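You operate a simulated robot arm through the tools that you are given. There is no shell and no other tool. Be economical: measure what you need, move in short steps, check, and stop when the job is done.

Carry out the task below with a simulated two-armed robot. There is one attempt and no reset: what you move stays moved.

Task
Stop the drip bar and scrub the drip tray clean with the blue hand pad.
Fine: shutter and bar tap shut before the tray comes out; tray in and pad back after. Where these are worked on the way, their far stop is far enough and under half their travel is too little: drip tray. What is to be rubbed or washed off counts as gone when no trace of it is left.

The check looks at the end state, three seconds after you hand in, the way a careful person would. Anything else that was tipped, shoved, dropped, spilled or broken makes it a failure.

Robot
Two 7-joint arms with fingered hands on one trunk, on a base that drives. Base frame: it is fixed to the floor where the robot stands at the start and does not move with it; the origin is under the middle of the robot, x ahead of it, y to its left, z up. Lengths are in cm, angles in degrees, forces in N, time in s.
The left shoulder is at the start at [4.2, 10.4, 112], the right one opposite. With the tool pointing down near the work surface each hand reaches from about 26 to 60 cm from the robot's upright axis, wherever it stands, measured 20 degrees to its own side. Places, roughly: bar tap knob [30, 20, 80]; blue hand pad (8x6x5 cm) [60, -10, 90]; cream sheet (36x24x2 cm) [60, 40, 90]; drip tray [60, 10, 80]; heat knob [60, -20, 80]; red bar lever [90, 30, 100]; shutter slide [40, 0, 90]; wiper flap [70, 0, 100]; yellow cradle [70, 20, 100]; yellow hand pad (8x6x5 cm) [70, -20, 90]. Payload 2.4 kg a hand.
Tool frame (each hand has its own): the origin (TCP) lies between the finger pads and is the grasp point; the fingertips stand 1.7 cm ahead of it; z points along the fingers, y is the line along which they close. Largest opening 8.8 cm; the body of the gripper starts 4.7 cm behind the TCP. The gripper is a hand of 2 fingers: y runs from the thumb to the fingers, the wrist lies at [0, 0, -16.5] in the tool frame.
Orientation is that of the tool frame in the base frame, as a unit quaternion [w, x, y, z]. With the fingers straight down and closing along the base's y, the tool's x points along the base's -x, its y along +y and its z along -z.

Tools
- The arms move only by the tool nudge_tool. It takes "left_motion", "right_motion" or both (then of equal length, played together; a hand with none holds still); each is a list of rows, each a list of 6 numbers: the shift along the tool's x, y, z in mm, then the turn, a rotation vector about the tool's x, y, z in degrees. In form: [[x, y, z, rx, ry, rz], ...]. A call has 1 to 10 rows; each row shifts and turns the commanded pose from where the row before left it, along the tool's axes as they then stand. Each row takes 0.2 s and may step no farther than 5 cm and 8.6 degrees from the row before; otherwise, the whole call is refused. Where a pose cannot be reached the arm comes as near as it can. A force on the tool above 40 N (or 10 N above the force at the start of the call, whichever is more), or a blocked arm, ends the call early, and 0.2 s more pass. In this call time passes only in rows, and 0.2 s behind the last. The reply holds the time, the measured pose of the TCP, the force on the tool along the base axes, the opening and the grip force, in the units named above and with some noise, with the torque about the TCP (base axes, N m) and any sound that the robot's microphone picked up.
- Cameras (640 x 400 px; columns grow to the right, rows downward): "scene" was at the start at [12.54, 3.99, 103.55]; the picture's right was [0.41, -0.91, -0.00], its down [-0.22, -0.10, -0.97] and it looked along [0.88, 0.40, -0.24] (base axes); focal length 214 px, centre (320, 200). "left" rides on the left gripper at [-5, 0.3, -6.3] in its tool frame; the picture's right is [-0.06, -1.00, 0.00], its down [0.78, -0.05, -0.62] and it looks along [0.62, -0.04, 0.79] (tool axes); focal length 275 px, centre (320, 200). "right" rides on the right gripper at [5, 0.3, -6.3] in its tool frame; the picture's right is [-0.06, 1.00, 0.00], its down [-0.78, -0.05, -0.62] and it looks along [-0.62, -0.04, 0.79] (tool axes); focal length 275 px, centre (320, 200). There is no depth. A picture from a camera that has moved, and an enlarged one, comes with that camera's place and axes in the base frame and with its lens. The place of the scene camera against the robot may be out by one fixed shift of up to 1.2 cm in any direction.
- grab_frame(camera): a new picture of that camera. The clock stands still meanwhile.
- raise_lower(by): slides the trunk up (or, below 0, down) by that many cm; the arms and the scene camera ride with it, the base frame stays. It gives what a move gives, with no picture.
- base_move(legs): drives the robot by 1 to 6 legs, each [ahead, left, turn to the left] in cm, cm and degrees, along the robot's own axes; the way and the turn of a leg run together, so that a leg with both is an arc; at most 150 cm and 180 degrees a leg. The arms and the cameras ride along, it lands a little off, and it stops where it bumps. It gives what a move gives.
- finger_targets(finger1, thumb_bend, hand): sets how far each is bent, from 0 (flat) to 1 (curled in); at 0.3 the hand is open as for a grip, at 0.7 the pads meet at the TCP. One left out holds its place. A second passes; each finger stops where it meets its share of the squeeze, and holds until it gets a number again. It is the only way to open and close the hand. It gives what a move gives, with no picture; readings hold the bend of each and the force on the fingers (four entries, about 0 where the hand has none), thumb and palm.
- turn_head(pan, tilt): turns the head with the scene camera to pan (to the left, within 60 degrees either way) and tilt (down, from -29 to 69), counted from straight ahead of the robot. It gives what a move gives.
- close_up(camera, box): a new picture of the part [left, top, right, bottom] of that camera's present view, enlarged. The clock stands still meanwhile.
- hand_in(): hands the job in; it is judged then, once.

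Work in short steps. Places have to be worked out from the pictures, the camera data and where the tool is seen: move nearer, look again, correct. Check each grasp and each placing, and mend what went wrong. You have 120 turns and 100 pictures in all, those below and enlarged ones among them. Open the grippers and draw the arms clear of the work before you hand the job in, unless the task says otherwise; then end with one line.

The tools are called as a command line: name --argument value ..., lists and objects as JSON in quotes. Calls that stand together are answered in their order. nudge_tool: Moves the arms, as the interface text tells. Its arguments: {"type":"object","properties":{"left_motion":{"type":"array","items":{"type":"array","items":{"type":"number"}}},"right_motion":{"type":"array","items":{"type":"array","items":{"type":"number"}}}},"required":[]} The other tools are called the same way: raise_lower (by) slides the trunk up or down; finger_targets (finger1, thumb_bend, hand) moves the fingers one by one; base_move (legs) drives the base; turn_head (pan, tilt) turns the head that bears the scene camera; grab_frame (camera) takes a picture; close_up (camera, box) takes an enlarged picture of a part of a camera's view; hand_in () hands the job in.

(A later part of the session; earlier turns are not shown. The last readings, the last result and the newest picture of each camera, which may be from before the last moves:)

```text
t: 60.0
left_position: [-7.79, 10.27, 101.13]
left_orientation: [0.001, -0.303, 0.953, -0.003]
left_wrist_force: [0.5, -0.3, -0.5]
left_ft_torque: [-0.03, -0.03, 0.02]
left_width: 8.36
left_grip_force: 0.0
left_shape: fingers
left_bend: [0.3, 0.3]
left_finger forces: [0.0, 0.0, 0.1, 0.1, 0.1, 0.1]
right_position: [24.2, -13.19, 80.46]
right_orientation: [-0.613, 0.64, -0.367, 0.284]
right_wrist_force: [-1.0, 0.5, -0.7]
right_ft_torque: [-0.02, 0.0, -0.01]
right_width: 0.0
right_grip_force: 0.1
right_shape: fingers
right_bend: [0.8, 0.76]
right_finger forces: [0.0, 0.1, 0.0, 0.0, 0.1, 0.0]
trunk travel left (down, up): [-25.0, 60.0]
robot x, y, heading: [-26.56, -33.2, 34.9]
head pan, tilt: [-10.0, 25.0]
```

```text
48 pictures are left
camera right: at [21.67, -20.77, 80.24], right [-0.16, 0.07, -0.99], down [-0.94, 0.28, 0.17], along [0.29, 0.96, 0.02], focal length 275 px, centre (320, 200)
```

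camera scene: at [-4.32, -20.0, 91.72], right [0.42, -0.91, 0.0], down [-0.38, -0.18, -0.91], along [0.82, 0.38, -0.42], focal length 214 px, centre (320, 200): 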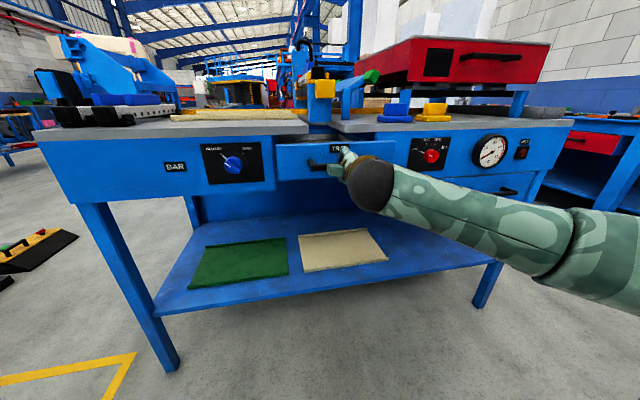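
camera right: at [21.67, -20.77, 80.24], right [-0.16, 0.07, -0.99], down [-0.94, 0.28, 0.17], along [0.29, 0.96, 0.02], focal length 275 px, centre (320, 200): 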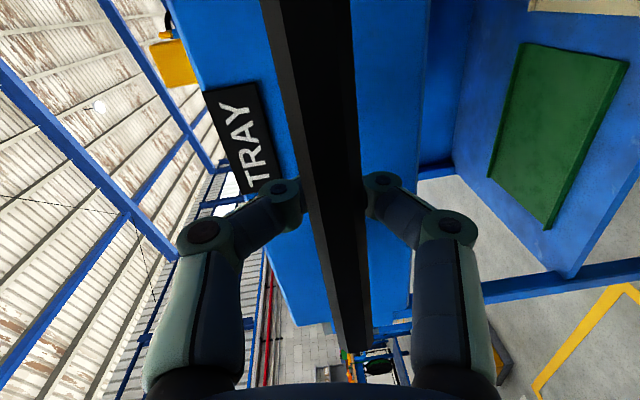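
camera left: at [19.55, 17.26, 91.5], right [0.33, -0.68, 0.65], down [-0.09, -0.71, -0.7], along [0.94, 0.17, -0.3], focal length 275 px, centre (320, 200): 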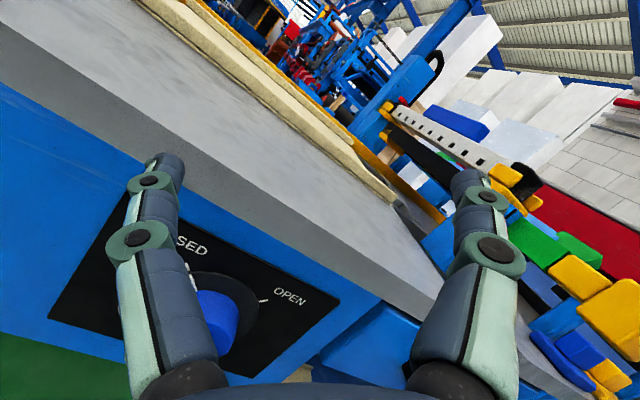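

base_move --legs '[[-4, 0, 0]]'

close_up --camera "scene" --box '[220, 60, 460, 220]'

```text
t: 60.8
left_position: [-11.05, 7.85, 101.2]
left_orientation: [0.001, -0.303, 0.953, -0.003]
left_wrist_force: [0.0, 0.0, 0.6]
left_ft_torque: [0.02, -0.02, 0.01]
left_width: 8.36
left_grip_force: 0.1
left_shape: fingers
left_bend: [0.3, 0.3]
left_finger forces: [0.0, 0.1, 0.0, 0.0, 0.0, 0.0]
right_position: [20.84, -15.32, 80.41]
right_orientation: [-0.613, 0.639, -0.367, 0.285]
right_wrist_force: [0.4, -0.5, -2.1]
right_ft_torque: [-0.02, -0.01, 0.03]
right_width: 0.0
right_grip_force: 0.1
right_shape: fingers
right_bend: [0.8, 0.76]
right_finger forces: [0.1, 0.0, 0.0, 0.0, 0.0, 0.0]
trunk travel left (down, up): [-25.0, 60.0]
robot x, y, heading: [-29.64, -35.41, 35.3]
head pan, tilt: [-10.0, 25.0]
```

```text
2.50 times, centred on (340, 140) of scene
camera zoom: at [-17.59, -29.27, 91.71], right [0.42, -0.91, 0.0], down [-0.38, -0.18, -0.91], along [0.82, 0.38, -0.42], focal length 536 px, centre (270, 350)
```

zoom: 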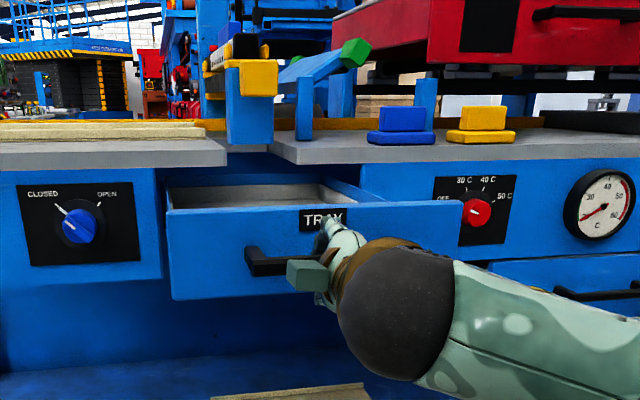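

base_move --legs '[[-4, 0, 0]]'

grab_frame --camera "right"

```text
t: 61.7
left_position: [-14.31, 5.66, 101.28]
left_orientation: [0.001, -0.303, 0.953, -0.003]
left_wrist_force: [0.7, -1.0, 0.5]
left_ft_torque: [-0.01, -0.02, 0.02]
left_width: 8.37
left_grip_force: 0.0
left_shape: fingers
left_bend: [0.3, 0.3]
left_finger forces: [0.1, 0.1, 0.0, 0.0, 0.0, 0.1]
right_position: [17.6, -17.72, 80.35]
right_orientation: [-0.613, 0.639, -0.367, 0.284]
right_wrist_force: [0.5, 0.6, -0.6]
right_ft_torque: [0.0, 0.03, 0.01]
right_width: 0.0
right_grip_force: 0.0
right_shape: fingers
right_bend: [0.8, 0.76]
right_finger forces: [0.0, 0.1, 0.0, 0.0, 0.0, 0.0]
trunk travel left (down, up): [-25.0, 60.0]
robot x, y, heading: [-32.66, -37.52, 35.1]
head pan, tilt: [-10.0, 25.0]
```

```text
46 pictures are left
camera right: at [15.16, -25.31, 80.22], right [-0.16, 0.07, -0.99], down [-0.94, 0.28, 0.17], along [0.29, 0.96, 0.02], focal length 275 px, centre (320, 200)
```

right: 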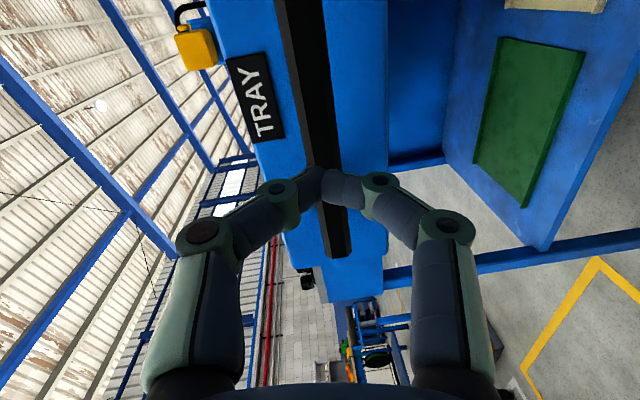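

The tray reached its far stop and the fingers slipped off. I'll draw the hand back, raise the trunk, and look into the tray.

nudge_tool --right_motion '[[0, 0, -40, 0, 0, 8.5], [0, 0, -20, 0, 0, 8.5], [0, 0, 0, 0, 0, 8.5], [0, 0, 0, 0, 0, 8.5], [0, 0, 0, 0, 0, 8.5], [0, 0, 0, 0, 0, 8.5], [0, 0, 0, 0, 0, 8.5], [0, 0, 0, 0, 0, 8.5], [0, 0, 0, 0, 0, 8.5], [0, 0, 0, 0, 0, 8.5]]'

raise_lower --by 30

nudge_tool --right_motion '[[0, 0, 0, 0, 8.5, 0], [0, 0, 0, 0, 8.5, 0], [0, 0, 0, 0, 8.5, 0], [0, 0, 0, 0, 8.5, 0], [0, 0, 0, 0, 8.5, 0], [0, 0, 0, 0, 8.5, 0], [0, 0, 0, 0, 8.5, 0], [0, 0, 0, 0, 8.5, 0], [0, 0, 0, 0, 8.5, 0], [0, 0, 0, 0, 8.5, 0]]'

turn_head --pan 0 --tilt 40

grab_frame --camera "scene"

```text
t: 63.9
left_position: [-14.35, 5.68, 101.39]
left_orientation: [0.001, -0.302, 0.953, -0.003]
left_wrist_force: [0.5, 0.0, -0.5]
left_ft_torque: [-0.01, -0.01, 0.0]
left_width: 8.36
left_grip_force: 0.0
left_shape: fingers
left_bend: [0.3, 0.3]
left_finger forces: [0.0, 0.1, 0.0, 0.1, 0.0, 0.0]
right_position: [12.63, -21.14, 80.97]
right_orientation: [0.644, -0.222, 0.702, 0.205]
right_wrist_force: [0.3, 0.4, -0.3]
right_ft_torque: [0.01, 0.01, 0.0]
right_width: 0.03
right_grip_force: 0.0
right_shape: fingers
right_bend: [0.8, 0.76]
right_finger forces: [0.0, 0.1, 0.1, 0.0, 0.0, 0.0]
trunk travel left (down, up): [-25.0, 60.0]
robot x, y, heading: [-32.93, -37.81, 35.1]
head pan, tilt: [-10.0, 25.0]
```

```text
t: 66.9
left_position: [-14.27, 5.69, 131.13]
left_orientation: [0.0, -0.303, 0.953, -0.003]
left_wrist_force: [0.0, 0.2, 0.2]
left_ft_torque: [0.0, 0.0, 0.03]
left_width: 8.39
left_grip_force: 0.1
left_shape: fingers
left_bend: [0.3, 0.3]
left_finger forces: [0.0, 0.0, 0.0, 0.1, 0.0, 0.1]
right_position: [12.72, -21.05, 110.87]
right_orientation: [0.644, -0.223, 0.703, 0.204]
right_wrist_force: [-0.3, 1.2, 0.1]
right_ft_torque: [0.0, -0.01, -0.03]
right_width: 0.0
right_grip_force: 0.0
right_shape: fingers
right_bend: [0.8, 0.76]
right_finger forces: [0.0, 0.0, 0.0, 0.0, 0.0, 0.0]
trunk travel left (down, up): [-55.0, 30.0]
robot x, y, heading: [-33.14, -37.57, 35.1]
head pan, tilt: [-10.0, 25.0]
```

```text
t: 69.1
left_position: [-14.21, 5.76, 131.17]
left_orientation: [0.0, -0.303, 0.953, -0.004]
left_wrist_force: [0.5, -0.6, -0.1]
left_ft_torque: [-0.01, -0.01, -0.03]
left_width: 8.36
left_grip_force: 0.1
left_shape: fingers
left_bend: [0.3, 0.3]
left_finger forces: [0.0, 0.1, 0.0, 0.0, 0.0, 0.0]
right_position: [12.69, -21.04, 110.85]
right_orientation: [-0.002, -0.303, 0.953, 0.0]
right_wrist_force: [-0.4, 0.2, 0.2]
right_ft_torque: [0.0, 0.0, 0.0]
right_width: 0.02
right_grip_force: 0.0
right_shape: fingers
right_bend: [0.8, 0.76]
right_finger forces: [0.0, 0.0, 0.1, 0.1, 0.0, 0.0]
trunk travel left (down, up): [-55.0, 30.0]
robot x, y, heading: [-33.07, -37.8, 35.3]
head pan, tilt: [-10.0, 25.0]
```

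```text
t: 69.9
left_position: [-14.27, 5.65, 131.19]
left_orientation: [0.001, -0.302, 0.953, -0.003]
left_wrist_force: [-0.4, 0.3, 0.5]
left_ft_torque: [0.01, 0.02, 0.03]
left_width: 8.35
left_grip_force: 0.1
left_shape: fingers
left_bend: [0.3, 0.3]
left_finger forces: [0.0, 0.0, 0.1, 0.0, 0.0, 0.0]
right_position: [12.71, -21.14, 110.85]
right_orientation: [0.001, -0.302, 0.953, 0.0]
right_wrist_force: [-1.2, -0.5, 0.1]
right_ft_torque: [-0.01, 0.0, -0.01]
right_width: 0.0
right_grip_force: 0.0
right_shape: fingers
right_bend: [0.8, 0.76]
right_finger forces: [0.1, 0.0, 0.1, 0.0, 0.1, 0.1]
trunk travel left (down, up): [-55.0, 30.0]
robot x, y, heading: [-32.8, -37.56, 34.9]
head pan, tilt: [0.0, 40.0]
```

```text
45 pictures are left
camera scene: at [-22.88, -31.03, 119.53], right [0.58, -0.82, 0.0], down [-0.53, -0.37, -0.77], along [0.63, 0.44, -0.64], focal length 214 px, centre (320, 200)
```

scene: 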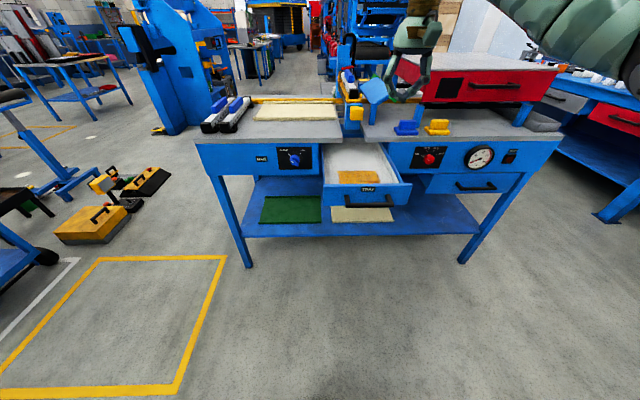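

The tray is out, with an orange-brown patch near its front. I'll zoom in on the tray and pad.

close_up --camera "scene" --box '[300, 80, 460, 220]'

close_up --camera "right" --box '[160, 60, 480, 260]'

```text
2.86 times, centred on (380, 150) of scene
camera zoom: at [-22.88, -31.03, 119.53], right [0.58, -0.82, 0.0], down [-0.53, -0.37, -0.77], along [0.63, 0.44, -0.64], focal length 613 px, centre (149, 343)
```

zoom: 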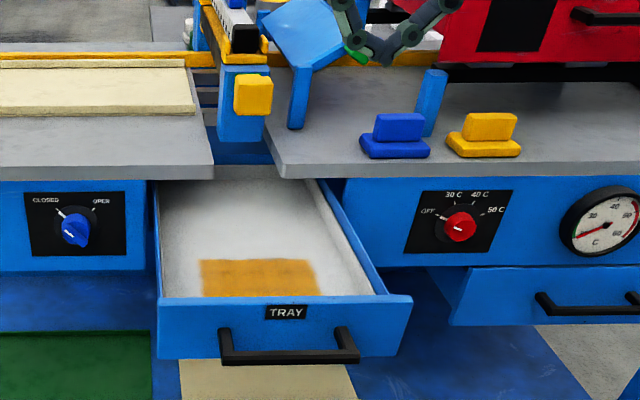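

```text
2.00 times, centred on (320, 160) of right
camera zoom: at [8.36, -23.66, 117.31], right [-0.53, 0.85, 0.0], down [0.67, 0.41, 0.62], along [0.53, 0.33, -0.78], focal length 551 px, centre (320, 280)
```

zoom: 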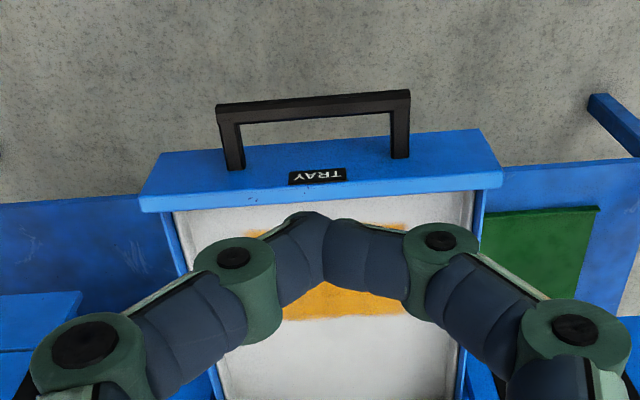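

Plan: with the tray out, I'll reach the pad (≈[57, −11.5, 92]) with the left hand from the right side, so the robot stays clear of the tray. I'll tuck the right hand, drive right then forward, and lower the trunk.

nudge_tool --right_motion '[[40, 0, 0, 0, 0, 0], [40, 0, 0, 0, 0, 0]]'

base_move --legs '[[0, -43, 0], [32, 0, 0]]'

raise_lower --by -16

turn_head --pan 15 --tilt 30

grab_frame --camera "scene"

grab_frame --camera "left"

```text
t: 70.5
left_position: [-14.51, 5.67, 131.27]
left_orientation: [0.002, -0.303, 0.953, -0.003]
left_wrist_force: [0.6, 0.5, 0.2]
left_ft_torque: [0.01, -0.04, 0.03]
left_width: 8.38
left_grip_force: 0.0
left_shape: fingers
left_bend: [0.3, 0.3]
left_finger forces: [0.0, 0.0, 0.0, 0.1, 0.0, 0.1]
right_position: [6.12, -25.54, 111.02]
right_orientation: [0.0, -0.303, 0.953, 0.0]
right_wrist_force: [-0.9, 0.2, -0.2]
right_ft_torque: [-0.02, 0.02, -0.05]
right_width: 0.0
right_grip_force: 0.0
right_shape: fingers
right_bend: [0.8, 0.76]
right_finger forces: [0.1, 0.0, 0.0, 0.1, 0.0, 0.0]
trunk travel left (down, up): [-55.0, 30.0]
robot x, y, heading: [-32.98, -37.71, 35.0]
head pan, tilt: [0.0, 40.0]
```

```text
t: 74.8
left_position: [36.23, -10.45, 131.23]
left_orientation: [0.001, -0.302, 0.953, -0.003]
left_wrist_force: [0.2, 0.3, 0.0]
left_ft_torque: [0.0, 0.02, 0.03]
left_width: 8.38
left_grip_force: 0.0
left_shape: fingers
left_bend: [0.3, 0.3]
left_finger forces: [0.0, 0.1, 0.0, 0.1, 0.0, 0.1]
right_position: [56.72, -41.63, 111.04]
right_orientation: [0.0, -0.301, 0.954, 0.0]
right_wrist_force: [0.3, 0.4, -0.4]
right_ft_torque: [-0.01, 0.01, -0.01]
right_width: 0.01
right_grip_force: 0.1
right_shape: fingers
right_bend: [0.8, 0.76]
right_finger forces: [0.0, 0.0, 0.0, 0.0, 0.0, 0.0]
trunk travel left (down, up): [-55.0, 30.0]
robot x, y, heading: [17.77, -53.73, 34.9]
head pan, tilt: [0.0, 40.0]
```

```text
t: 76.7
left_position: [36.16, -10.48, 115.25]
left_orientation: [0.001, -0.303, 0.953, -0.002]
left_wrist_force: [0.5, -0.1, 0.0]
left_ft_torque: [-0.01, -0.01, 0.04]
left_width: 8.38
left_grip_force: 0.0
left_shape: fingers
left_bend: [0.3, 0.3]
left_finger forces: [0.0, 0.0, 0.0, 0.0, 0.0, 0.1]
right_position: [56.64, -41.74, 95.11]
right_orientation: [0.0, -0.301, 0.954, 0.0]
right_wrist_force: [0.5, -0.3, -0.8]
right_ft_torque: [0.02, 0.01, -0.01]
right_width: 0.01
right_grip_force: 0.1
right_shape: fingers
right_bend: [0.8, 0.76]
right_finger forces: [0.1, 0.0, 0.0, 0.0, 0.0, 0.0]
trunk travel left (down, up): [-39.0, 46.0]
robot x, y, heading: [17.53, -54.12, 35.2]
head pan, tilt: [0.0, 40.0]
```

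```text
t: 77.4
left_position: [36.07, -10.45, 115.23]
left_orientation: [0.001, -0.303, 0.953, -0.003]
left_wrist_force: [0.8, 0.5, 0.8]
left_ft_torque: [-0.02, 0.01, -0.02]
left_width: 8.4
left_grip_force: 0.0
left_shape: fingers
left_bend: [0.3, 0.3]
left_finger forces: [0.0, 0.0, 0.1, 0.1, 0.1, 0.0]
right_position: [56.62, -41.81, 95.15]
right_orientation: [0.0, -0.301, 0.954, 0.0]
right_wrist_force: [-0.2, 0.6, -0.5]
right_ft_torque: [-0.01, 0.0, -0.01]
right_width: 0.0
right_grip_force: 0.1
right_shape: fingers
right_bend: [0.8, 0.76]
right_finger forces: [0.0, 0.0, 0.1, 0.0, 0.0, 0.1]
trunk travel left (down, up): [-39.0, 46.0]
robot x, y, heading: [17.39, -54.08, 35.0]
head pan, tilt: [15.0, 30.0]
```

```text
42 pictures are left
camera scene: at [26.69, -44.93, 104.96], right [0.77, -0.64, 0.0], down [-0.32, -0.38, -0.87], along [0.56, 0.66, -0.5], focal length 214 px, centre (320, 200)
```

scene: 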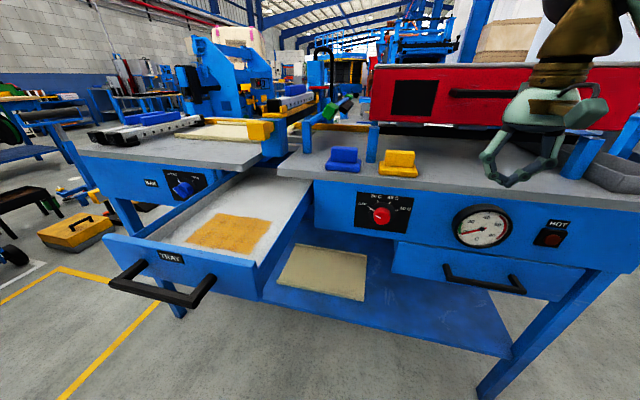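

```text
41 pictures are left
camera left: at [40.09, -7.37, 121.63], right [0.63, -0.78, 0.01], down [-0.62, -0.49, 0.62], along [-0.48, -0.39, -0.79], focal length 275 px, centre (320, 200)
```

left: 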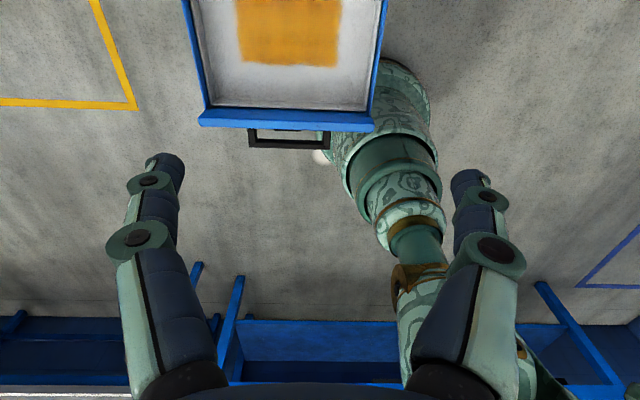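

The pad is better placed at about [59, −13], counter top ≈ 87. I'll move the base 4 cm closer and bring the left hand above it.

base_move --legs '[[4, 0, 0]]'

nudge_tool --left_motion '[[-20, -40, 0, 0, 0, 0], [-30, -35, 0, 0, 0, 0], [-40, -30, 0, 0, 0, 0], [-20, -40, 20, 0, 0, 0], [-15, 0, 45, 0, 0, 0]]'

grab_frame --camera "left"

close_up --camera "scene" --box '[230, 60, 490, 240]'

```text
t: 78.3
left_position: [39.38, -8.24, 115.22]
left_orientation: [0.001, -0.301, 0.954, -0.002]
left_wrist_force: [-0.7, -0.6, -0.3]
left_ft_torque: [0.02, 0.0, -0.01]
left_width: 8.39
left_grip_force: 0.1
left_shape: fingers
left_bend: [0.3, 0.3]
left_finger forces: [0.1, 0.1, 0.0, 0.0, 0.0, 0.0]
right_position: [59.91, -39.41, 95.16]
right_orientation: [0.0, -0.301, 0.954, 0.0]
right_wrist_force: [-0.1, 0.3, -0.1]
right_ft_torque: [-0.01, 0.01, -0.03]
right_width: 0.0
right_grip_force: 0.0
right_shape: fingers
right_bend: [0.8, 0.76]
right_finger forces: [0.0, 0.0, 0.0, 0.1, 0.0, 0.0]
trunk travel left (down, up): [-39.0, 46.0]
robot x, y, heading: [20.82, -51.25, 34.9]
head pan, tilt: [15.0, 30.0]
```

```text
t: 79.5
left_position: [57.87, -12.76, 108.6]
left_orientation: [0.001, -0.301, 0.954, -0.003]
left_wrist_force: [-0.2, 0.4, -1.2]
left_ft_torque: [0.02, -0.01, -0.01]
left_width: 8.39
left_grip_force: 0.0
left_shape: fingers
left_bend: [0.3, 0.3]
left_finger forces: [0.0, 0.0, 0.1, 0.0, 0.0, 0.0]
right_position: [59.84, -39.46, 95.06]
right_orientation: [0.001, -0.302, 0.953, 0.0]
right_wrist_force: [-0.2, 0.5, -0.4]
right_ft_torque: [-0.01, 0.0, -0.01]
right_width: 0.03
right_grip_force: 0.1
right_shape: fingers
right_bend: [0.8, 0.76]
right_finger forces: [0.0, 0.0, 0.1, 0.0, 0.0, 0.1]
trunk travel left (down, up): [-39.0, 46.0]
robot x, y, heading: [20.83, -51.52, 34.8]
head pan, tilt: [15.0, 30.0]
```

```text
40 pictures are left
camera left: at [61.84, -9.64, 115.02], right [0.62, -0.78, 0.01], down [-0.62, -0.49, 0.62], along [-0.48, -0.39, -0.79], focal length 275 px, centre (320, 200)
```

left: 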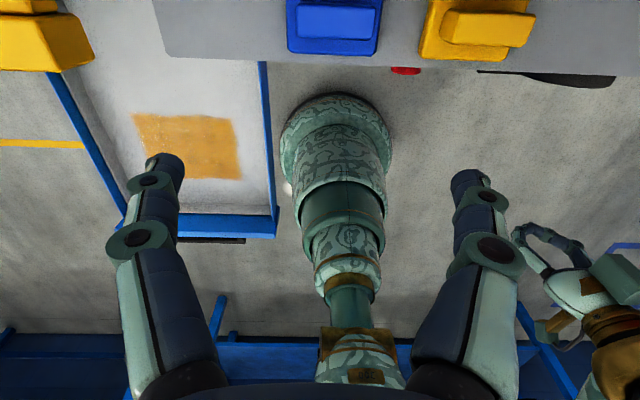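

```text
2.22 times, centred on (360, 150) of scene
camera zoom: at [29.92, -42.68, 104.96], right [0.77, -0.64, 0.0], down [-0.32, -0.38, -0.87], along [0.56, 0.66, -0.5], focal length 477 px, centre (231, 311)
```

zoom: 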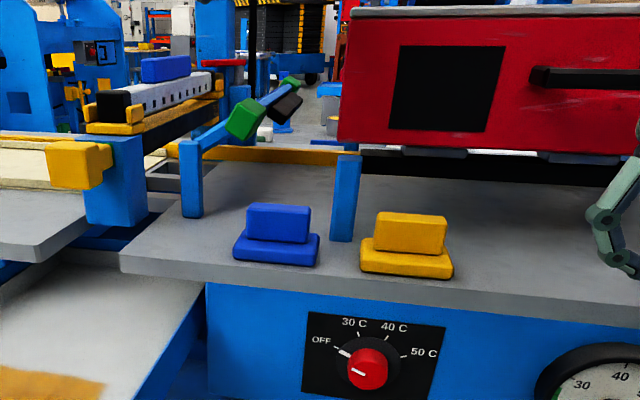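

The pad is ~3 cm ahead and ~0.9 cm right of the TCP; its grip block is ~6 cm wide. I'll align, descend to z≈98, and look again.

nudge_tool --left_motion '[[-30, -9, 0, 0, 0, 0], [0, 0, 40, 0, 0, 0], [0, 0, 40, 0, 0, 0], [0, 0, 25, 0, 0, 0]]'

grab_frame --camera "left"

```text
t: 80.5
left_position: [59.97, -12.28, 98.32]
left_orientation: [0.001, -0.302, 0.953, -0.003]
left_wrist_force: [0.8, 0.4, 0.0]
left_ft_torque: [0.02, 0.0, 0.0]
left_width: 8.37
left_grip_force: 0.0
left_shape: fingers
left_bend: [0.3, 0.3]
left_finger forces: [0.0, 0.0, 0.0, 0.0, 0.1, 0.0]
left hand out of reach, approached as far as the arm can: row 1
right_position: [60.0, -39.5, 95.13]
right_orientation: [0.001, -0.301, 0.954, 0.0]
right_wrist_force: [0.6, 0.2, 1.3]
right_ft_torque: [0.02, 0.02, -0.02]
right_width: 0.02
right_grip_force: 0.1
right_shape: fingers
right_bend: [0.8, 0.76]
right_finger forces: [0.1, 0.0, 0.0, 0.0, 0.1, 0.0]
trunk travel left (down, up): [-39.0, 46.0]
robot x, y, heading: [20.88, -51.81, 34.9]
head pan, tilt: [15.0, 30.0]
```

```text
38 pictures are left
camera left: at [63.86, -9.31, 104.73], right [0.62, -0.78, 0.01], down [-0.62, -0.49, 0.62], along [-0.48, -0.39, -0.79], focal length 275 px, centre (320, 200)
```

left: 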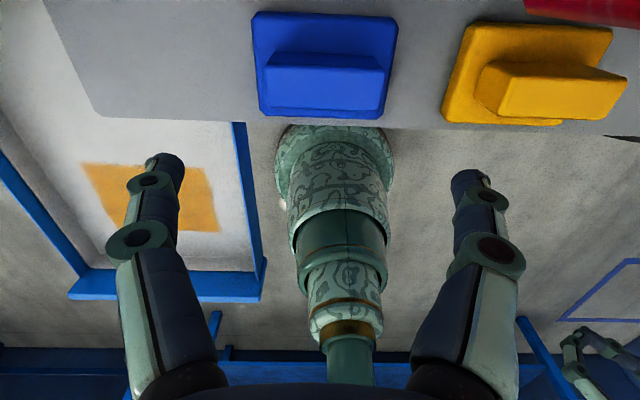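

About 1.4 cm ahead still. The arm is near full reach, so I'll move the base forward 4 cm, then correct.

base_move --legs '[[4, 0, 0]]'

nudge_tool --left_motion '[[26, -2, 0, 0, 0, 0], [0, 0, 20, 0, 0, 0]]'

grab_frame --camera "left"

```text
t: 81.4
left_position: [63.25, -10.07, 98.25]
left_orientation: [0.0, -0.302, 0.953, -0.002]
left_wrist_force: [-0.1, -0.1, 0.0]
left_ft_torque: [-0.05, -0.01, -0.01]
left_width: 8.34
left_grip_force: 0.1
left_shape: fingers
left_bend: [0.3, 0.3]
left_finger forces: [0.0, 0.1, 0.1, 0.1, 0.1, 0.0]
right_position: [63.15, -37.06, 95.02]
right_orientation: [0.0, -0.302, 0.953, 0.0]
right_wrist_force: [-0.1, -0.4, -0.1]
right_ft_torque: [0.01, 0.01, 0.02]
right_width: 0.0
right_grip_force: 0.0
right_shape: fingers
right_bend: [0.8, 0.76]
right_finger forces: [0.0, 0.1, 0.1, 0.0, 0.0, 0.1]
trunk travel left (down, up): [-39.0, 46.0]
robot x, y, heading: [23.75, -49.01, 34.8]
head pan, tilt: [15.0, 30.0]
```

```text
t: 82.0
left_position: [61.03, -11.76, 96.32]
left_orientation: [0.002, -0.302, 0.953, -0.004]
left_wrist_force: [1.0, 0.8, 0.5]
left_ft_torque: [0.0, -0.01, -0.01]
left_width: 8.37
left_grip_force: 0.1
left_shape: fingers
left_bend: [0.3, 0.3]
left_finger forces: [0.1, 0.0, 0.0, 0.0, 0.0, 0.0]
right_position: [63.05, -37.22, 95.12]
right_orientation: [0.0, -0.301, 0.953, 0.001]
right_wrist_force: [-0.2, -0.2, 0.7]
right_ft_torque: [0.02, -0.03, -0.02]
right_width: 0.0
right_grip_force: 0.0
right_shape: fingers
right_bend: [0.8, 0.76]
right_finger forces: [0.1, 0.0, 0.0, 0.0, 0.0, 0.0]
trunk travel left (down, up): [-39.0, 46.0]
robot x, y, heading: [23.65, -49.42, 34.9]
head pan, tilt: [15.0, 30.0]
```

```text
37 pictures are left
camera left: at [64.91, -8.6, 102.76], right [0.63, -0.78, 0.01], down [-0.62, -0.49, 0.62], along [-0.48, -0.39, -0.79], focal length 275 px, centre (320, 200)
```

left: 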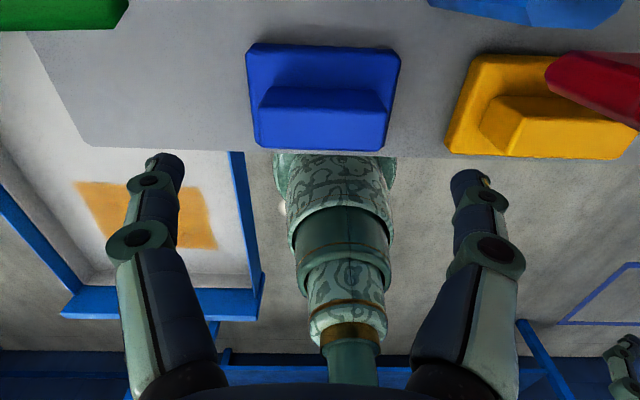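

Almost aligned (0.5 cm ahead). I'll descend to grasp height and close.

nudge_tool --left_motion '[[-5, -2, 25, 0, 0, 0], [0, 0, 25, 0, 0, 0]]'

grab_frame --camera "left"

```text
t: 82.6
left_position: [61.63, -11.56, 91.27]
left_orientation: [0.001, -0.302, 0.953, -0.003]
left_wrist_force: [-0.8, 0.2, 0.0]
left_ft_torque: [-0.03, 0.01, 0.01]
left_width: 8.35
left_grip_force: 0.1
left_shape: fingers
left_bend: [0.3, 0.3]
left_finger forces: [0.1, 0.1, 0.0, 0.0, 0.0, 0.0]
right_position: [63.21, -37.22, 95.18]
right_orientation: [0.0, -0.302, 0.953, 0.0]
right_wrist_force: [1.0, 0.8, 0.8]
right_ft_torque: [0.0, 0.0, -0.01]
right_width: 0.0
right_grip_force: 0.0
right_shape: fingers
right_bend: [0.8, 0.76]
right_finger forces: [0.0, 0.0, 0.0, 0.1, 0.1, 0.0]
trunk travel left (down, up): [-39.0, 46.0]
robot x, y, heading: [23.63, -49.48, 35.0]
head pan, tilt: [15.0, 30.0]
```

```text
36 pictures are left
camera left: at [65.53, -8.48, 97.68], right [0.63, -0.78, 0.01], down [-0.62, -0.49, 0.62], along [-0.48, -0.39, -0.79], focal length 275 px, centre (320, 200)
```

left: 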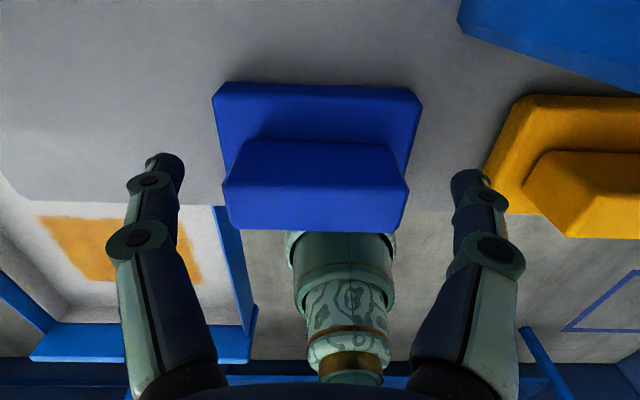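

The block's top is about at TCP height, so I'll go 1.2 cm deeper, then close.

nudge_tool --left_motion '[[0, 1, 12, 0, 0, 0]]'

finger_targets --hand "left" --finger1 0.7 --thumb_bend 0.7

nudge_tool --left_motion '[[0, 0, -20, 0, 0, 0], [0, 0, -30, 0, 0, 0]]'

grab_frame --camera "left"

```text
t: 83.0
left_position: [61.75, -11.56, 90.07]
left_orientation: [0.002, -0.301, 0.953, -0.003]
left_wrist_force: [0.4, -0.1, 0.0]
left_ft_torque: [-0.03, 0.03, -0.01]
left_width: 8.39
left_grip_force: 0.1
left_shape: fingers
left_bend: [0.3, 0.3]
left_finger forces: [0.0, 0.0, 0.0, 0.1, 0.0, 0.0]
right_position: [63.07, -37.17, 95.21]
right_orientation: [0.0, -0.303, 0.953, 0.0]
right_wrist_force: [1.2, 0.0, 0.5]
right_ft_torque: [0.04, -0.01, -0.01]
right_width: 0.0
right_grip_force: 0.0
right_shape: fingers
right_bend: [0.8, 0.76]
right_finger forces: [0.0, 0.0, 0.0, 0.0, 0.1, 0.0]
trunk travel left (down, up): [-39.0, 46.0]
robot x, y, heading: [24.12, -48.99, 35.0]
head pan, tilt: [15.0, 30.0]
```

```text
t: 84.0
left_position: [61.6, -11.66, 90.06]
left_orientation: [0.002, -0.302, 0.953, -0.002]
left_wrist_force: [-0.1, -0.2, 0.5]
left_ft_torque: [-0.02, -0.01, -0.02]
left_width: 5.14
left_grip_force: 11.9
left_shape: fingers
left_bend: [0.44, 0.59]
left_finger forces: [11.8, 0.1, 0.0, 0.0, 11.7, 0.1]
right_position: [63.12, -37.17, 95.01]
right_orientation: [0.0, -0.303, 0.953, 0.0]
right_wrist_force: [-0.7, -0.5, 0.2]
right_ft_torque: [0.0, -0.02, -0.02]
right_width: 0.01
right_grip_force: 0.1
right_shape: fingers
right_bend: [0.8, 0.76]
right_finger forces: [0.1, 0.1, 0.0, 0.0, 0.1, 0.1]
trunk travel left (down, up): [-39.0, 46.0]
robot x, y, heading: [23.92, -49.3, 35.2]
head pan, tilt: [15.0, 30.0]
```

```text
t: 84.6
left_position: [61.28, -11.44, 95.26]
left_orientation: [0.002, -0.302, 0.953, -0.002]
left_wrist_force: [-0.5, 0.1, 0.1]
left_ft_torque: [0.0, 0.0, 0.0]
left_width: 5.14
left_grip_force: 12.2
left_shape: fingers
left_bend: [0.44, 0.59]
left_finger forces: [11.9, 0.0, 0.0, 0.1, 11.8, 0.0]
right_position: [63.14, -37.23, 95.03]
right_orientation: [0.0, -0.302, 0.953, 0.0]
right_wrist_force: [0.8, -0.3, -0.3]
right_ft_torque: [0.01, -0.01, 0.02]
right_width: 0.02
right_grip_force: 0.0
right_shape: fingers
right_bend: [0.8, 0.76]
right_finger forces: [0.0, 0.0, 0.0, 0.0, 0.0, 0.1]
trunk travel left (down, up): [-39.0, 46.0]
robot x, y, heading: [24.11, -49.56, 35.0]
head pan, tilt: [15.0, 30.0]
```

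```text
35 pictures are left
camera left: at [65.2, -8.33, 101.74], right [0.63, -0.78, 0.01], down [-0.62, -0.49, 0.62], along [-0.48, -0.39, -0.79], focal length 275 px, centre (320, 200)
```

left: 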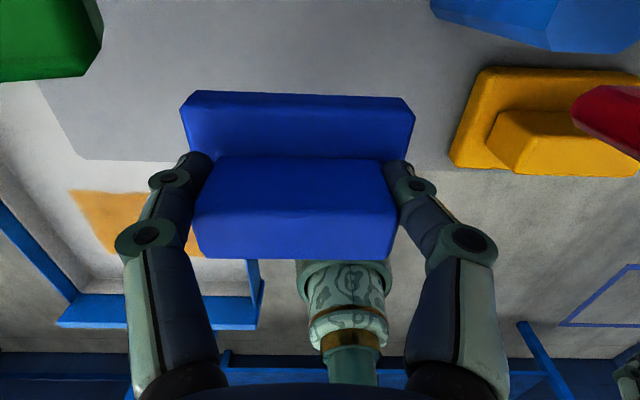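

The pad is held (12 N). Pick pose was TCP [61.6, −11.6, 90.06]. The stain spans ahead 19–29 cm and 14 cm across, with the tray floor at z≈77.8. I'll drive back and then left to stand in front of the tray.

base_move --legs '[[-17.5, 0, 0], [0, 16, 0]]'

grab_frame --camera "left"

grab_frame --camera "scene"

```text
t: 87.1
left_position: [38.23, -7.22, 95.2]
left_orientation: [0.003, -0.303, 0.953, -0.003]
left_wrist_force: [-0.4, 0.0, -0.6]
left_ft_torque: [0.01, 0.01, 0.01]
left_width: 5.1
left_grip_force: 12.0
left_shape: fingers
left_bend: [0.44, 0.59]
left_finger forces: [11.9, 0.0, 0.0, 0.1, 11.7, 0.0]
right_position: [40.06, -33.13, 95.09]
right_orientation: [-0.001, -0.303, 0.953, 0.0]
right_wrist_force: [-1.2, -0.5, 0.1]
right_ft_torque: [0.0, 0.03, -0.02]
right_width: 0.0
right_grip_force: 0.0
right_shape: fingers
right_bend: [0.8, 0.76]
right_finger forces: [0.0, 0.1, 0.0, 0.0, 0.0, 0.0]
trunk travel left (down, up): [-39.0, 46.0]
robot x, y, heading: [1.42, -45.17, 35.0]
head pan, tilt: [15.0, 30.0]
```

```text
34 pictures are left
camera left: at [42.16, -4.2, 101.7], right [0.63, -0.78, 0.01], down [-0.61, -0.49, 0.62], along [-0.48, -0.39, -0.79], focal length 275 px, centre (320, 200)
```

left: 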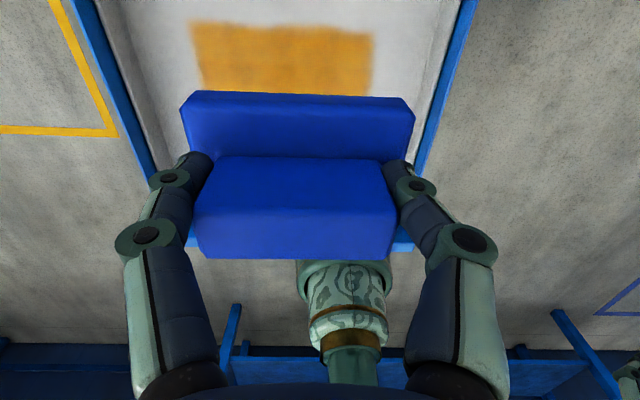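

```text
33 pictures are left
camera scene: at [10.17, -36.31, 104.96], right [0.77, -0.64, 0.0], down [-0.32, -0.38, -0.87], along [0.56, 0.66, -0.5], focal length 214 px, centre (320, 200)
```

scene: 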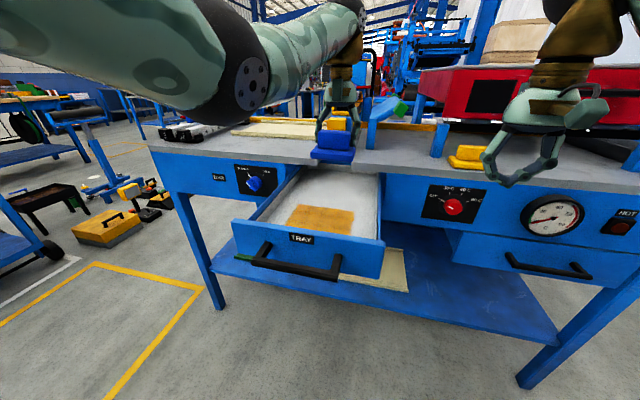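

I'm standing in front of the tray. Next I'll shift to the right part of the stain, lower the pad to just above the floor, then find contact in small steps.

nudge_tool --left_motion '[[0, -23, 20, 0, 0, 0], [0, 0, 40, 0, 0, 0], [0, 0, 40, 0, 0, 0], [0, 0, 20, 0, 0, 0]]'

grab_frame --camera "left"

```text
t: 88.1
left_position: [39.44, -9.24, 83.0]
left_orientation: [0.001, -0.303, 0.953, -0.003]
left_wrist_force: [0.0, -0.3, -0.7]
left_ft_torque: [-0.03, -0.01, 0.0]
left_width: 5.14
left_grip_force: 11.6
left_shape: fingers
left_bend: [0.44, 0.59]
left_finger forces: [11.8, 0.0, 0.0, 0.0, 11.7, 0.0]
right_position: [40.12, -33.02, 95.1]
right_orientation: [0.0, -0.302, 0.953, 0.0]
right_wrist_force: [-1.0, -0.6, 0.4]
right_ft_torque: [-0.01, 0.01, 0.04]
right_width: 0.01
right_grip_force: 0.0
right_shape: fingers
right_bend: [0.8, 0.76]
right_finger forces: [0.0, 0.0, 0.0, 0.0, 0.0, 0.0]
trunk travel left (down, up): [-39.0, 46.0]
robot x, y, heading: [1.16, -45.09, 35.1]
head pan, tilt: [15.0, 30.0]
```

```text
32 pictures are left
camera left: at [43.39, -6.11, 89.52], right [0.63, -0.78, 0.01], down [-0.62, -0.49, 0.62], along [-0.48, -0.39, -0.79], focal length 275 px, centre (320, 200)
```

left: 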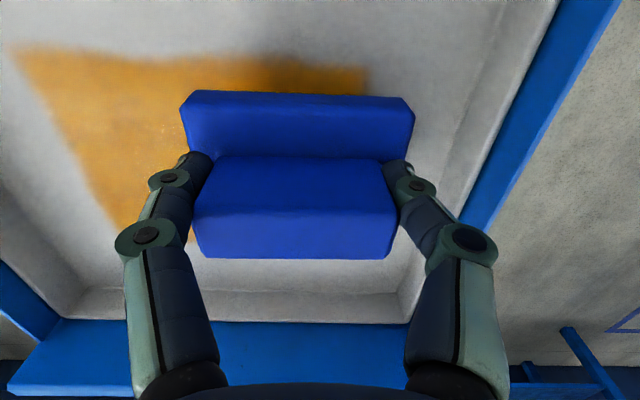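

I'm inside the tray and clear of the walls. Lowering in 4 mm steps to feel the floor.

nudge_tool --left_motion '[[0, 0, 4, 0, 0, 0], [0, 0, 4, 0, 0, 0], [0, 0, 4, 0, 0, 0]]'

nudge_tool --left_motion '[[0, 0, 4, 0, 0, 0], [0, 0, 4, 0, 0, 0]]'

```text
t: 88.9
left_position: [39.53, -9.21, 82.11]
left_orientation: [0.001, -0.302, 0.953, -0.002]
left_wrist_force: [-0.4, -0.7, -0.3]
left_ft_torque: [0.03, -0.01, -0.02]
left_width: 5.12
left_grip_force: 11.7
left_shape: fingers
left_bend: [0.44, 0.59]
left_finger forces: [11.9, 0.0, 0.0, 0.1, 11.7, 0.0]
right_position: [40.17, -33.02, 95.16]
right_orientation: [-0.001, -0.303, 0.953, 0.0]
right_wrist_force: [-0.3, 0.5, 0.1]
right_ft_torque: [-0.03, -0.01, -0.03]
right_width: 0.01
right_grip_force: 0.0
right_shape: fingers
right_bend: [0.8, 0.76]
right_finger forces: [0.0, 0.0, 0.1, 0.1, 0.1, 0.1]
trunk travel left (down, up): [-39.0, 46.0]
robot x, y, heading: [0.84, -44.79, 35.0]
head pan, tilt: [15.0, 30.0]
```

```text
t: 89.5
left_position: [39.25, -9.47, 81.52]
left_orientation: [0.001, -0.302, 0.953, -0.003]
left_wrist_force: [0.1, -0.1, -1.6]
left_ft_torque: [-0.02, -0.01, 0.01]
left_width: 5.1
left_grip_force: 11.7
left_shape: fingers
left_bend: [0.44, 0.59]
left_finger forces: [11.9, 0.0, 0.0, 0.0, 11.7, 0.1]
right_position: [40.17, -33.11, 95.06]
right_orientation: [0.0, -0.302, 0.953, 0.0]
right_wrist_force: [-0.2, -0.9, -0.2]
right_ft_torque: [-0.02, 0.01, -0.01]
right_width: 0.0
right_grip_force: 0.0
right_shape: fingers
right_bend: [0.8, 0.76]
right_finger forces: [0.1, 0.1, 0.0, 0.1, 0.1, 0.0]
trunk travel left (down, up): [-39.0, 46.0]
robot x, y, heading: [1.16, -45.42, 35.2]
head pan, tilt: [15.0, 30.0]
```

nudge_tool --left_motion '[[0, 0, 4, 0, 0, 0], [0, 0, 4, 0, 0, 0]]'

```text
t: 90.1
left_position: [39.08, -9.46, 81.01]
left_orientation: [0.005, -0.303, 0.953, -0.002]
left_wrist_force: [5.1, 1.0, 20.3]
left_ft_torque: [-0.07, -0.09, -0.02]
left_width: 5.17
left_grip_force: 12.9
left_shape: fingers
left_bend: [0.47, 0.6]
left_finger forces: [13.2, 0.1, 0.0, 0.1, 13.2, 0.0]
left hand out of reach, approached as far as the arm can: row 1
right_position: [40.1, -33.2, 95.13]
right_orientation: [0.001, -0.303, 0.953, 0.0]
right_wrist_force: [0.1, 0.2, -1.0]
right_ft_torque: [0.03, -0.03, 0.01]
right_width: 0.0
right_grip_force: 0.0
right_shape: fingers
right_bend: [0.8, 0.76]
right_finger forces: [0.0, 0.1, 0.0, 0.0, 0.0, 0.0]
trunk travel left (down, up): [-39.0, 46.0]
robot x, y, heading: [1.1, -45.07, 35.2]
head pan, tilt: [15.0, 30.0]
```

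Contact is found (20 N at z≈81.0), but the arm is near its reach limit here. I'll lift, lower the trunk 8 cm for margin, then resume.

nudge_tool --left_motion '[[0, 0, -40, 0, 0, 0], [0, 0, -45, 0, 0, 0]]'

raise_lower --by -8

```text
t: 90.7
left_position: [41.08, -8.65, 88.78]
left_orientation: [0.0, -0.302, 0.953, -0.003]
left_wrist_force: [0.6, 0.2, -0.2]
left_ft_torque: [0.0, 0.02, 0.01]
left_width: 5.14
left_grip_force: 12.4
left_shape: fingers
left_bend: [0.46, 0.6]
left_finger forces: [12.0, 0.0, 0.0, 0.0, 11.5, 0.0]
left hand out of reach, approached as far as the arm can: row 1, 2
right_position: [40.22, -33.16, 95.11]
right_orientation: [0.0, -0.302, 0.953, 0.0]
right_wrist_force: [0.3, 0.4, -0.9]
right_ft_torque: [0.02, 0.05, 0.0]
right_width: 0.0
right_grip_force: 0.1
right_shape: fingers
right_bend: [0.8, 0.76]
right_finger forces: [0.0, 0.0, 0.0, 0.1, 0.0, 0.0]
trunk travel left (down, up): [-39.0, 46.0]
robot x, y, heading: [0.8, -45.47, 35.0]
head pan, tilt: [15.0, 30.0]
```

```text
t: 91.6
left_position: [41.31, -8.57, 80.81]
left_orientation: [-0.006, -0.303, 0.953, -0.007]
left_wrist_force: [-2.4, -0.3, 16.7]
left_ft_torque: [-0.15, -0.07, -0.05]
left_width: 5.19
left_grip_force: 14.6
left_shape: fingers
left_bend: [0.48, 0.62]
left_finger forces: [13.8, 0.1, 0.0, 0.1, 15.8, 0.0]
right_position: [40.07, -33.17, 87.93]
right_orientation: [-0.002, -0.302, 0.953, 0.0]
right_wrist_force: [1.0, 0.2, 0.2]
right_ft_torque: [-0.04, 0.01, -0.01]
right_width: 0.0
right_grip_force: 0.1
right_shape: fingers
right_bend: [0.8, 0.76]
right_finger forces: [0.0, 0.0, 0.0, 0.1, 0.1, 0.1]
trunk travel left (down, up): [-32.0, 53.0]
robot x, y, heading: [1.03, -45.53, 35.2]
head pan, tilt: [15.0, 30.0]
stopped: the force on the tool passed its limit at 52 N (the readings are from after the stop); the commanded pose is now the measured one
```

It touched down harder than planned and stopped, but the grip is still firm. I'll ease off 3 mm and wipe toward me (pulling against the tray's stop), from ahead 29 to ~18 cm.

nudge_tool --left_motion '[[0, 0, -2, 0, 0, 0], [13, 0, 0, 0, 0, 0], [13, 0, 0, 0, 0, 0], [13, 0, 0, 0, 0, 0], [13, 0, 0, 0, 0, 0], [13, 0, 0, 0, 0, 0], [13, 0, 0, 0, 0, 0], [13, 0, 0, 0, 0, 0], [13, 0, 0, 0, 0, 0]]'

grab_frame --camera "left"

```text
t: 92.5
left_position: [41.58, -8.86, 80.9]
left_orientation: [-0.001, -0.303, 0.953, -0.005]
left_wrist_force: [-1.5, 2.3, 19.3]
left_ft_torque: [-0.26, -0.21, -0.01]
left_width: 5.21
left_grip_force: 18.0
left_shape: fingers
left_bend: [0.48, 0.63]
left_finger forces: [15.3, 0.0, 0.0, 0.0, 20.9, 0.1]
left hand out of reach, approached as far as the arm can: row 2, 3, 4
right_position: [40.02, -33.01, 88.03]
right_orientation: [-0.002, -0.304, 0.953, 0.0]
right_wrist_force: [-0.2, 0.9, 0.0]
right_ft_torque: [0.01, -0.01, -0.02]
right_width: 0.0
right_grip_force: 0.0
right_shape: fingers
right_bend: [0.8, 0.76]
right_finger forces: [0.1, 0.0, 0.0, 0.0, 0.0, 0.0]
trunk travel left (down, up): [-32.0, 53.0]
robot x, y, heading: [1.05, -45.43, 35.3]
head pan, tilt: [15.0, 30.0]
stopped in row 4 (left hand): the force on the tool passed its limit at 44 N (the readings are from after the stop); the commanded pose is now the measured one
```

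```text
31 pictures are left
camera left: at [45.57, -5.76, 87.26], right [0.63, -0.78, 0.01], down [-0.61, -0.49, 0.62], along [-0.48, -0.4, -0.78], focal length 275 px, centre (320, 200)
```

left: 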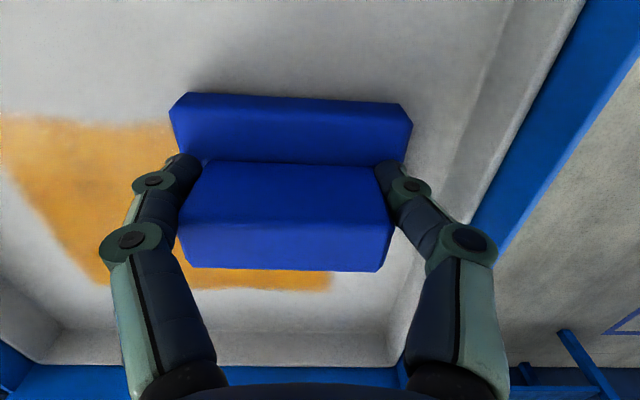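

The arm is near a joint limit in this posture. I'll lift off and test moving back in free space.

nudge_tool --left_motion '[[0, 0, -20, 0, 0, 0], [0, 0, -40, 0, 0, 0], [0, 0, -30, 0, 0, 0]]'

nudge_tool --left_motion '[[30, 0, 0, 0, 0, 0], [30, 0, 0, 0, 0, 0], [30, 0, 0, 0, 0, 0]]'

```text
t: 93.3
left_position: [42.78, -8.46, 89.15]
left_orientation: [-0.005, -0.303, 0.953, -0.005]
left_wrist_force: [0.3, 0.1, -1.0]
left_ft_torque: [-0.02, -0.01, 0.01]
left_width: 5.14
left_grip_force: 12.2
left_shape: fingers
left_bend: [0.47, 0.6]
left_finger forces: [12.2, 0.0, 0.0, 0.0, 12.0, 0.1]
left hand out of reach, approached as far as the arm can: row 1, 2, 3
right_position: [40.07, -33.04, 87.91]
right_orientation: [-0.002, -0.303, 0.953, -0.001]
right_wrist_force: [0.1, -0.2, 0.0]
right_ft_torque: [0.01, 0.0, -0.03]
right_width: 0.0
right_grip_force: 0.0
right_shape: fingers
right_bend: [0.8, 0.76]
right_finger forces: [0.1, 0.0, 0.0, 0.0, 0.0, 0.0]
trunk travel left (down, up): [-32.0, 53.0]
robot x, y, heading: [1.2, -45.14, 35.3]
head pan, tilt: [15.0, 30.0]
```

```text
t: 94.2
left_position: [43.04, -9.03, 89.16]
left_orientation: [-0.005, -0.303, 0.953, -0.006]
left_wrist_force: [-0.1, -1.1, -0.5]
left_ft_torque: [0.01, 0.0, 0.03]
left_width: 5.14
left_grip_force: 11.7
left_shape: fingers
left_bend: [0.47, 0.6]
left_finger forces: [12.2, 0.0, 0.0, 0.1, 12.0, 0.0]
left hand out of reach, approached as far as the arm can: row 1, 2, 3
right_position: [40.09, -33.03, 87.87]
right_orientation: [-0.002, -0.303, 0.953, -0.002]
right_wrist_force: [0.4, 0.7, 0.8]
right_ft_torque: [-0.03, 0.02, 0.02]
right_width: 0.0
right_grip_force: 0.0
right_shape: fingers
right_bend: [0.8, 0.76]
right_finger forces: [0.0, 0.1, 0.0, 0.1, 0.0, 0.0]
trunk travel left (down, up): [-32.0, 53.0]
robot x, y, heading: [0.86, -45.21, 35.3]
head pan, tilt: [15.0, 30.0]
```

It can't move back while the hand is near the robot's midline. I'll move the hand outward (left) while shifting the base right, to get a better arm posture.

nudge_tool --left_motion '[[0, 30, -10, 0, 0, 0], [0, 30, 0, 0, 0, 0], [10, 30, 0, 0, 0, 0]]'

base_move --legs '[[0, -9, 0]]'

nudge_tool --left_motion '[[20, 0, 0, 0, 0, 0], [20, 0, 0, 0, 0, 0]]'

```text
t: 95.0
left_position: [39.06, -1.22, 89.84]
left_orientation: [-0.005, -0.303, 0.953, -0.006]
left_wrist_force: [-0.6, 0.5, 0.3]
left_ft_torque: [-0.01, -0.01, -0.01]
left_width: 5.14
left_grip_force: 12.7
left_shape: fingers
left_bend: [0.47, 0.6]
left_finger forces: [12.2, 0.0, 0.0, 0.1, 11.9, 0.0]
left hand out of reach, approached as far as the arm can: row 1, 3
right_position: [40.06, -32.92, 87.8]
right_orientation: [-0.001, -0.303, 0.953, 0.0]
right_wrist_force: [0.3, -0.2, 0.1]
right_ft_torque: [-0.03, 0.0, -0.01]
right_width: 0.01
right_grip_force: 0.0
right_shape: fingers
right_bend: [0.8, 0.76]
right_finger forces: [0.1, 0.0, 0.0, 0.1, 0.0, 0.1]
trunk travel left (down, up): [-32.0, 53.0]
robot x, y, heading: [1.27, -45.39, 35.5]
head pan, tilt: [15.0, 30.0]
```

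```text
t: 96.1
left_position: [44.21, -8.57, 89.99]
left_orientation: [-0.004, -0.303, 0.953, -0.007]
left_wrist_force: [0.6, -0.2, -0.8]
left_ft_torque: [0.01, -0.01, -0.02]
left_width: 5.13
left_grip_force: 11.6
left_shape: fingers
left_bend: [0.47, 0.6]
left_finger forces: [12.2, 0.0, 0.1, 0.1, 11.9, 0.1]
right_position: [45.42, -40.41, 87.83]
right_orientation: [-0.002, -0.303, 0.953, -0.001]
right_wrist_force: [0.9, 0.1, -0.1]
right_ft_torque: [0.01, -0.01, -0.02]
right_width: 0.0
right_grip_force: 0.1
right_shape: fingers
right_bend: [0.8, 0.76]
right_finger forces: [0.0, 0.0, 0.1, 0.0, 0.0, 0.0]
trunk travel left (down, up): [-32.0, 53.0]
robot x, y, heading: [6.15, -52.5, 34.9]
head pan, tilt: [15.0, 30.0]
```

```text
t: 96.7
left_position: [44.28, -8.65, 89.92]
left_orientation: [-0.004, -0.303, 0.953, -0.006]
left_wrist_force: [0.8, 0.1, -0.7]
left_ft_torque: [0.01, 0.02, -0.03]
left_width: 5.14
left_grip_force: 11.8
left_shape: fingers
left_bend: [0.47, 0.6]
left_finger forces: [12.2, 0.1, 0.1, 0.0, 12.0, 0.0]
left hand out of reach, approached as far as the arm can: row 1, 2
right_position: [45.35, -40.37, 87.91]
right_orientation: [-0.002, -0.303, 0.953, 0.0]
right_wrist_force: [-0.3, 0.0, -0.1]
right_ft_torque: [0.0, -0.02, -0.01]
right_width: 0.0
right_grip_force: 0.0
right_shape: fingers
right_bend: [0.8, 0.76]
right_finger forces: [0.1, 0.0, 0.0, 0.0, 0.0, 0.0]
trunk travel left (down, up): [-32.0, 53.0]
robot x, y, heading: [6.51, -52.58, 35.2]
head pan, tilt: [15.0, 30.0]
```

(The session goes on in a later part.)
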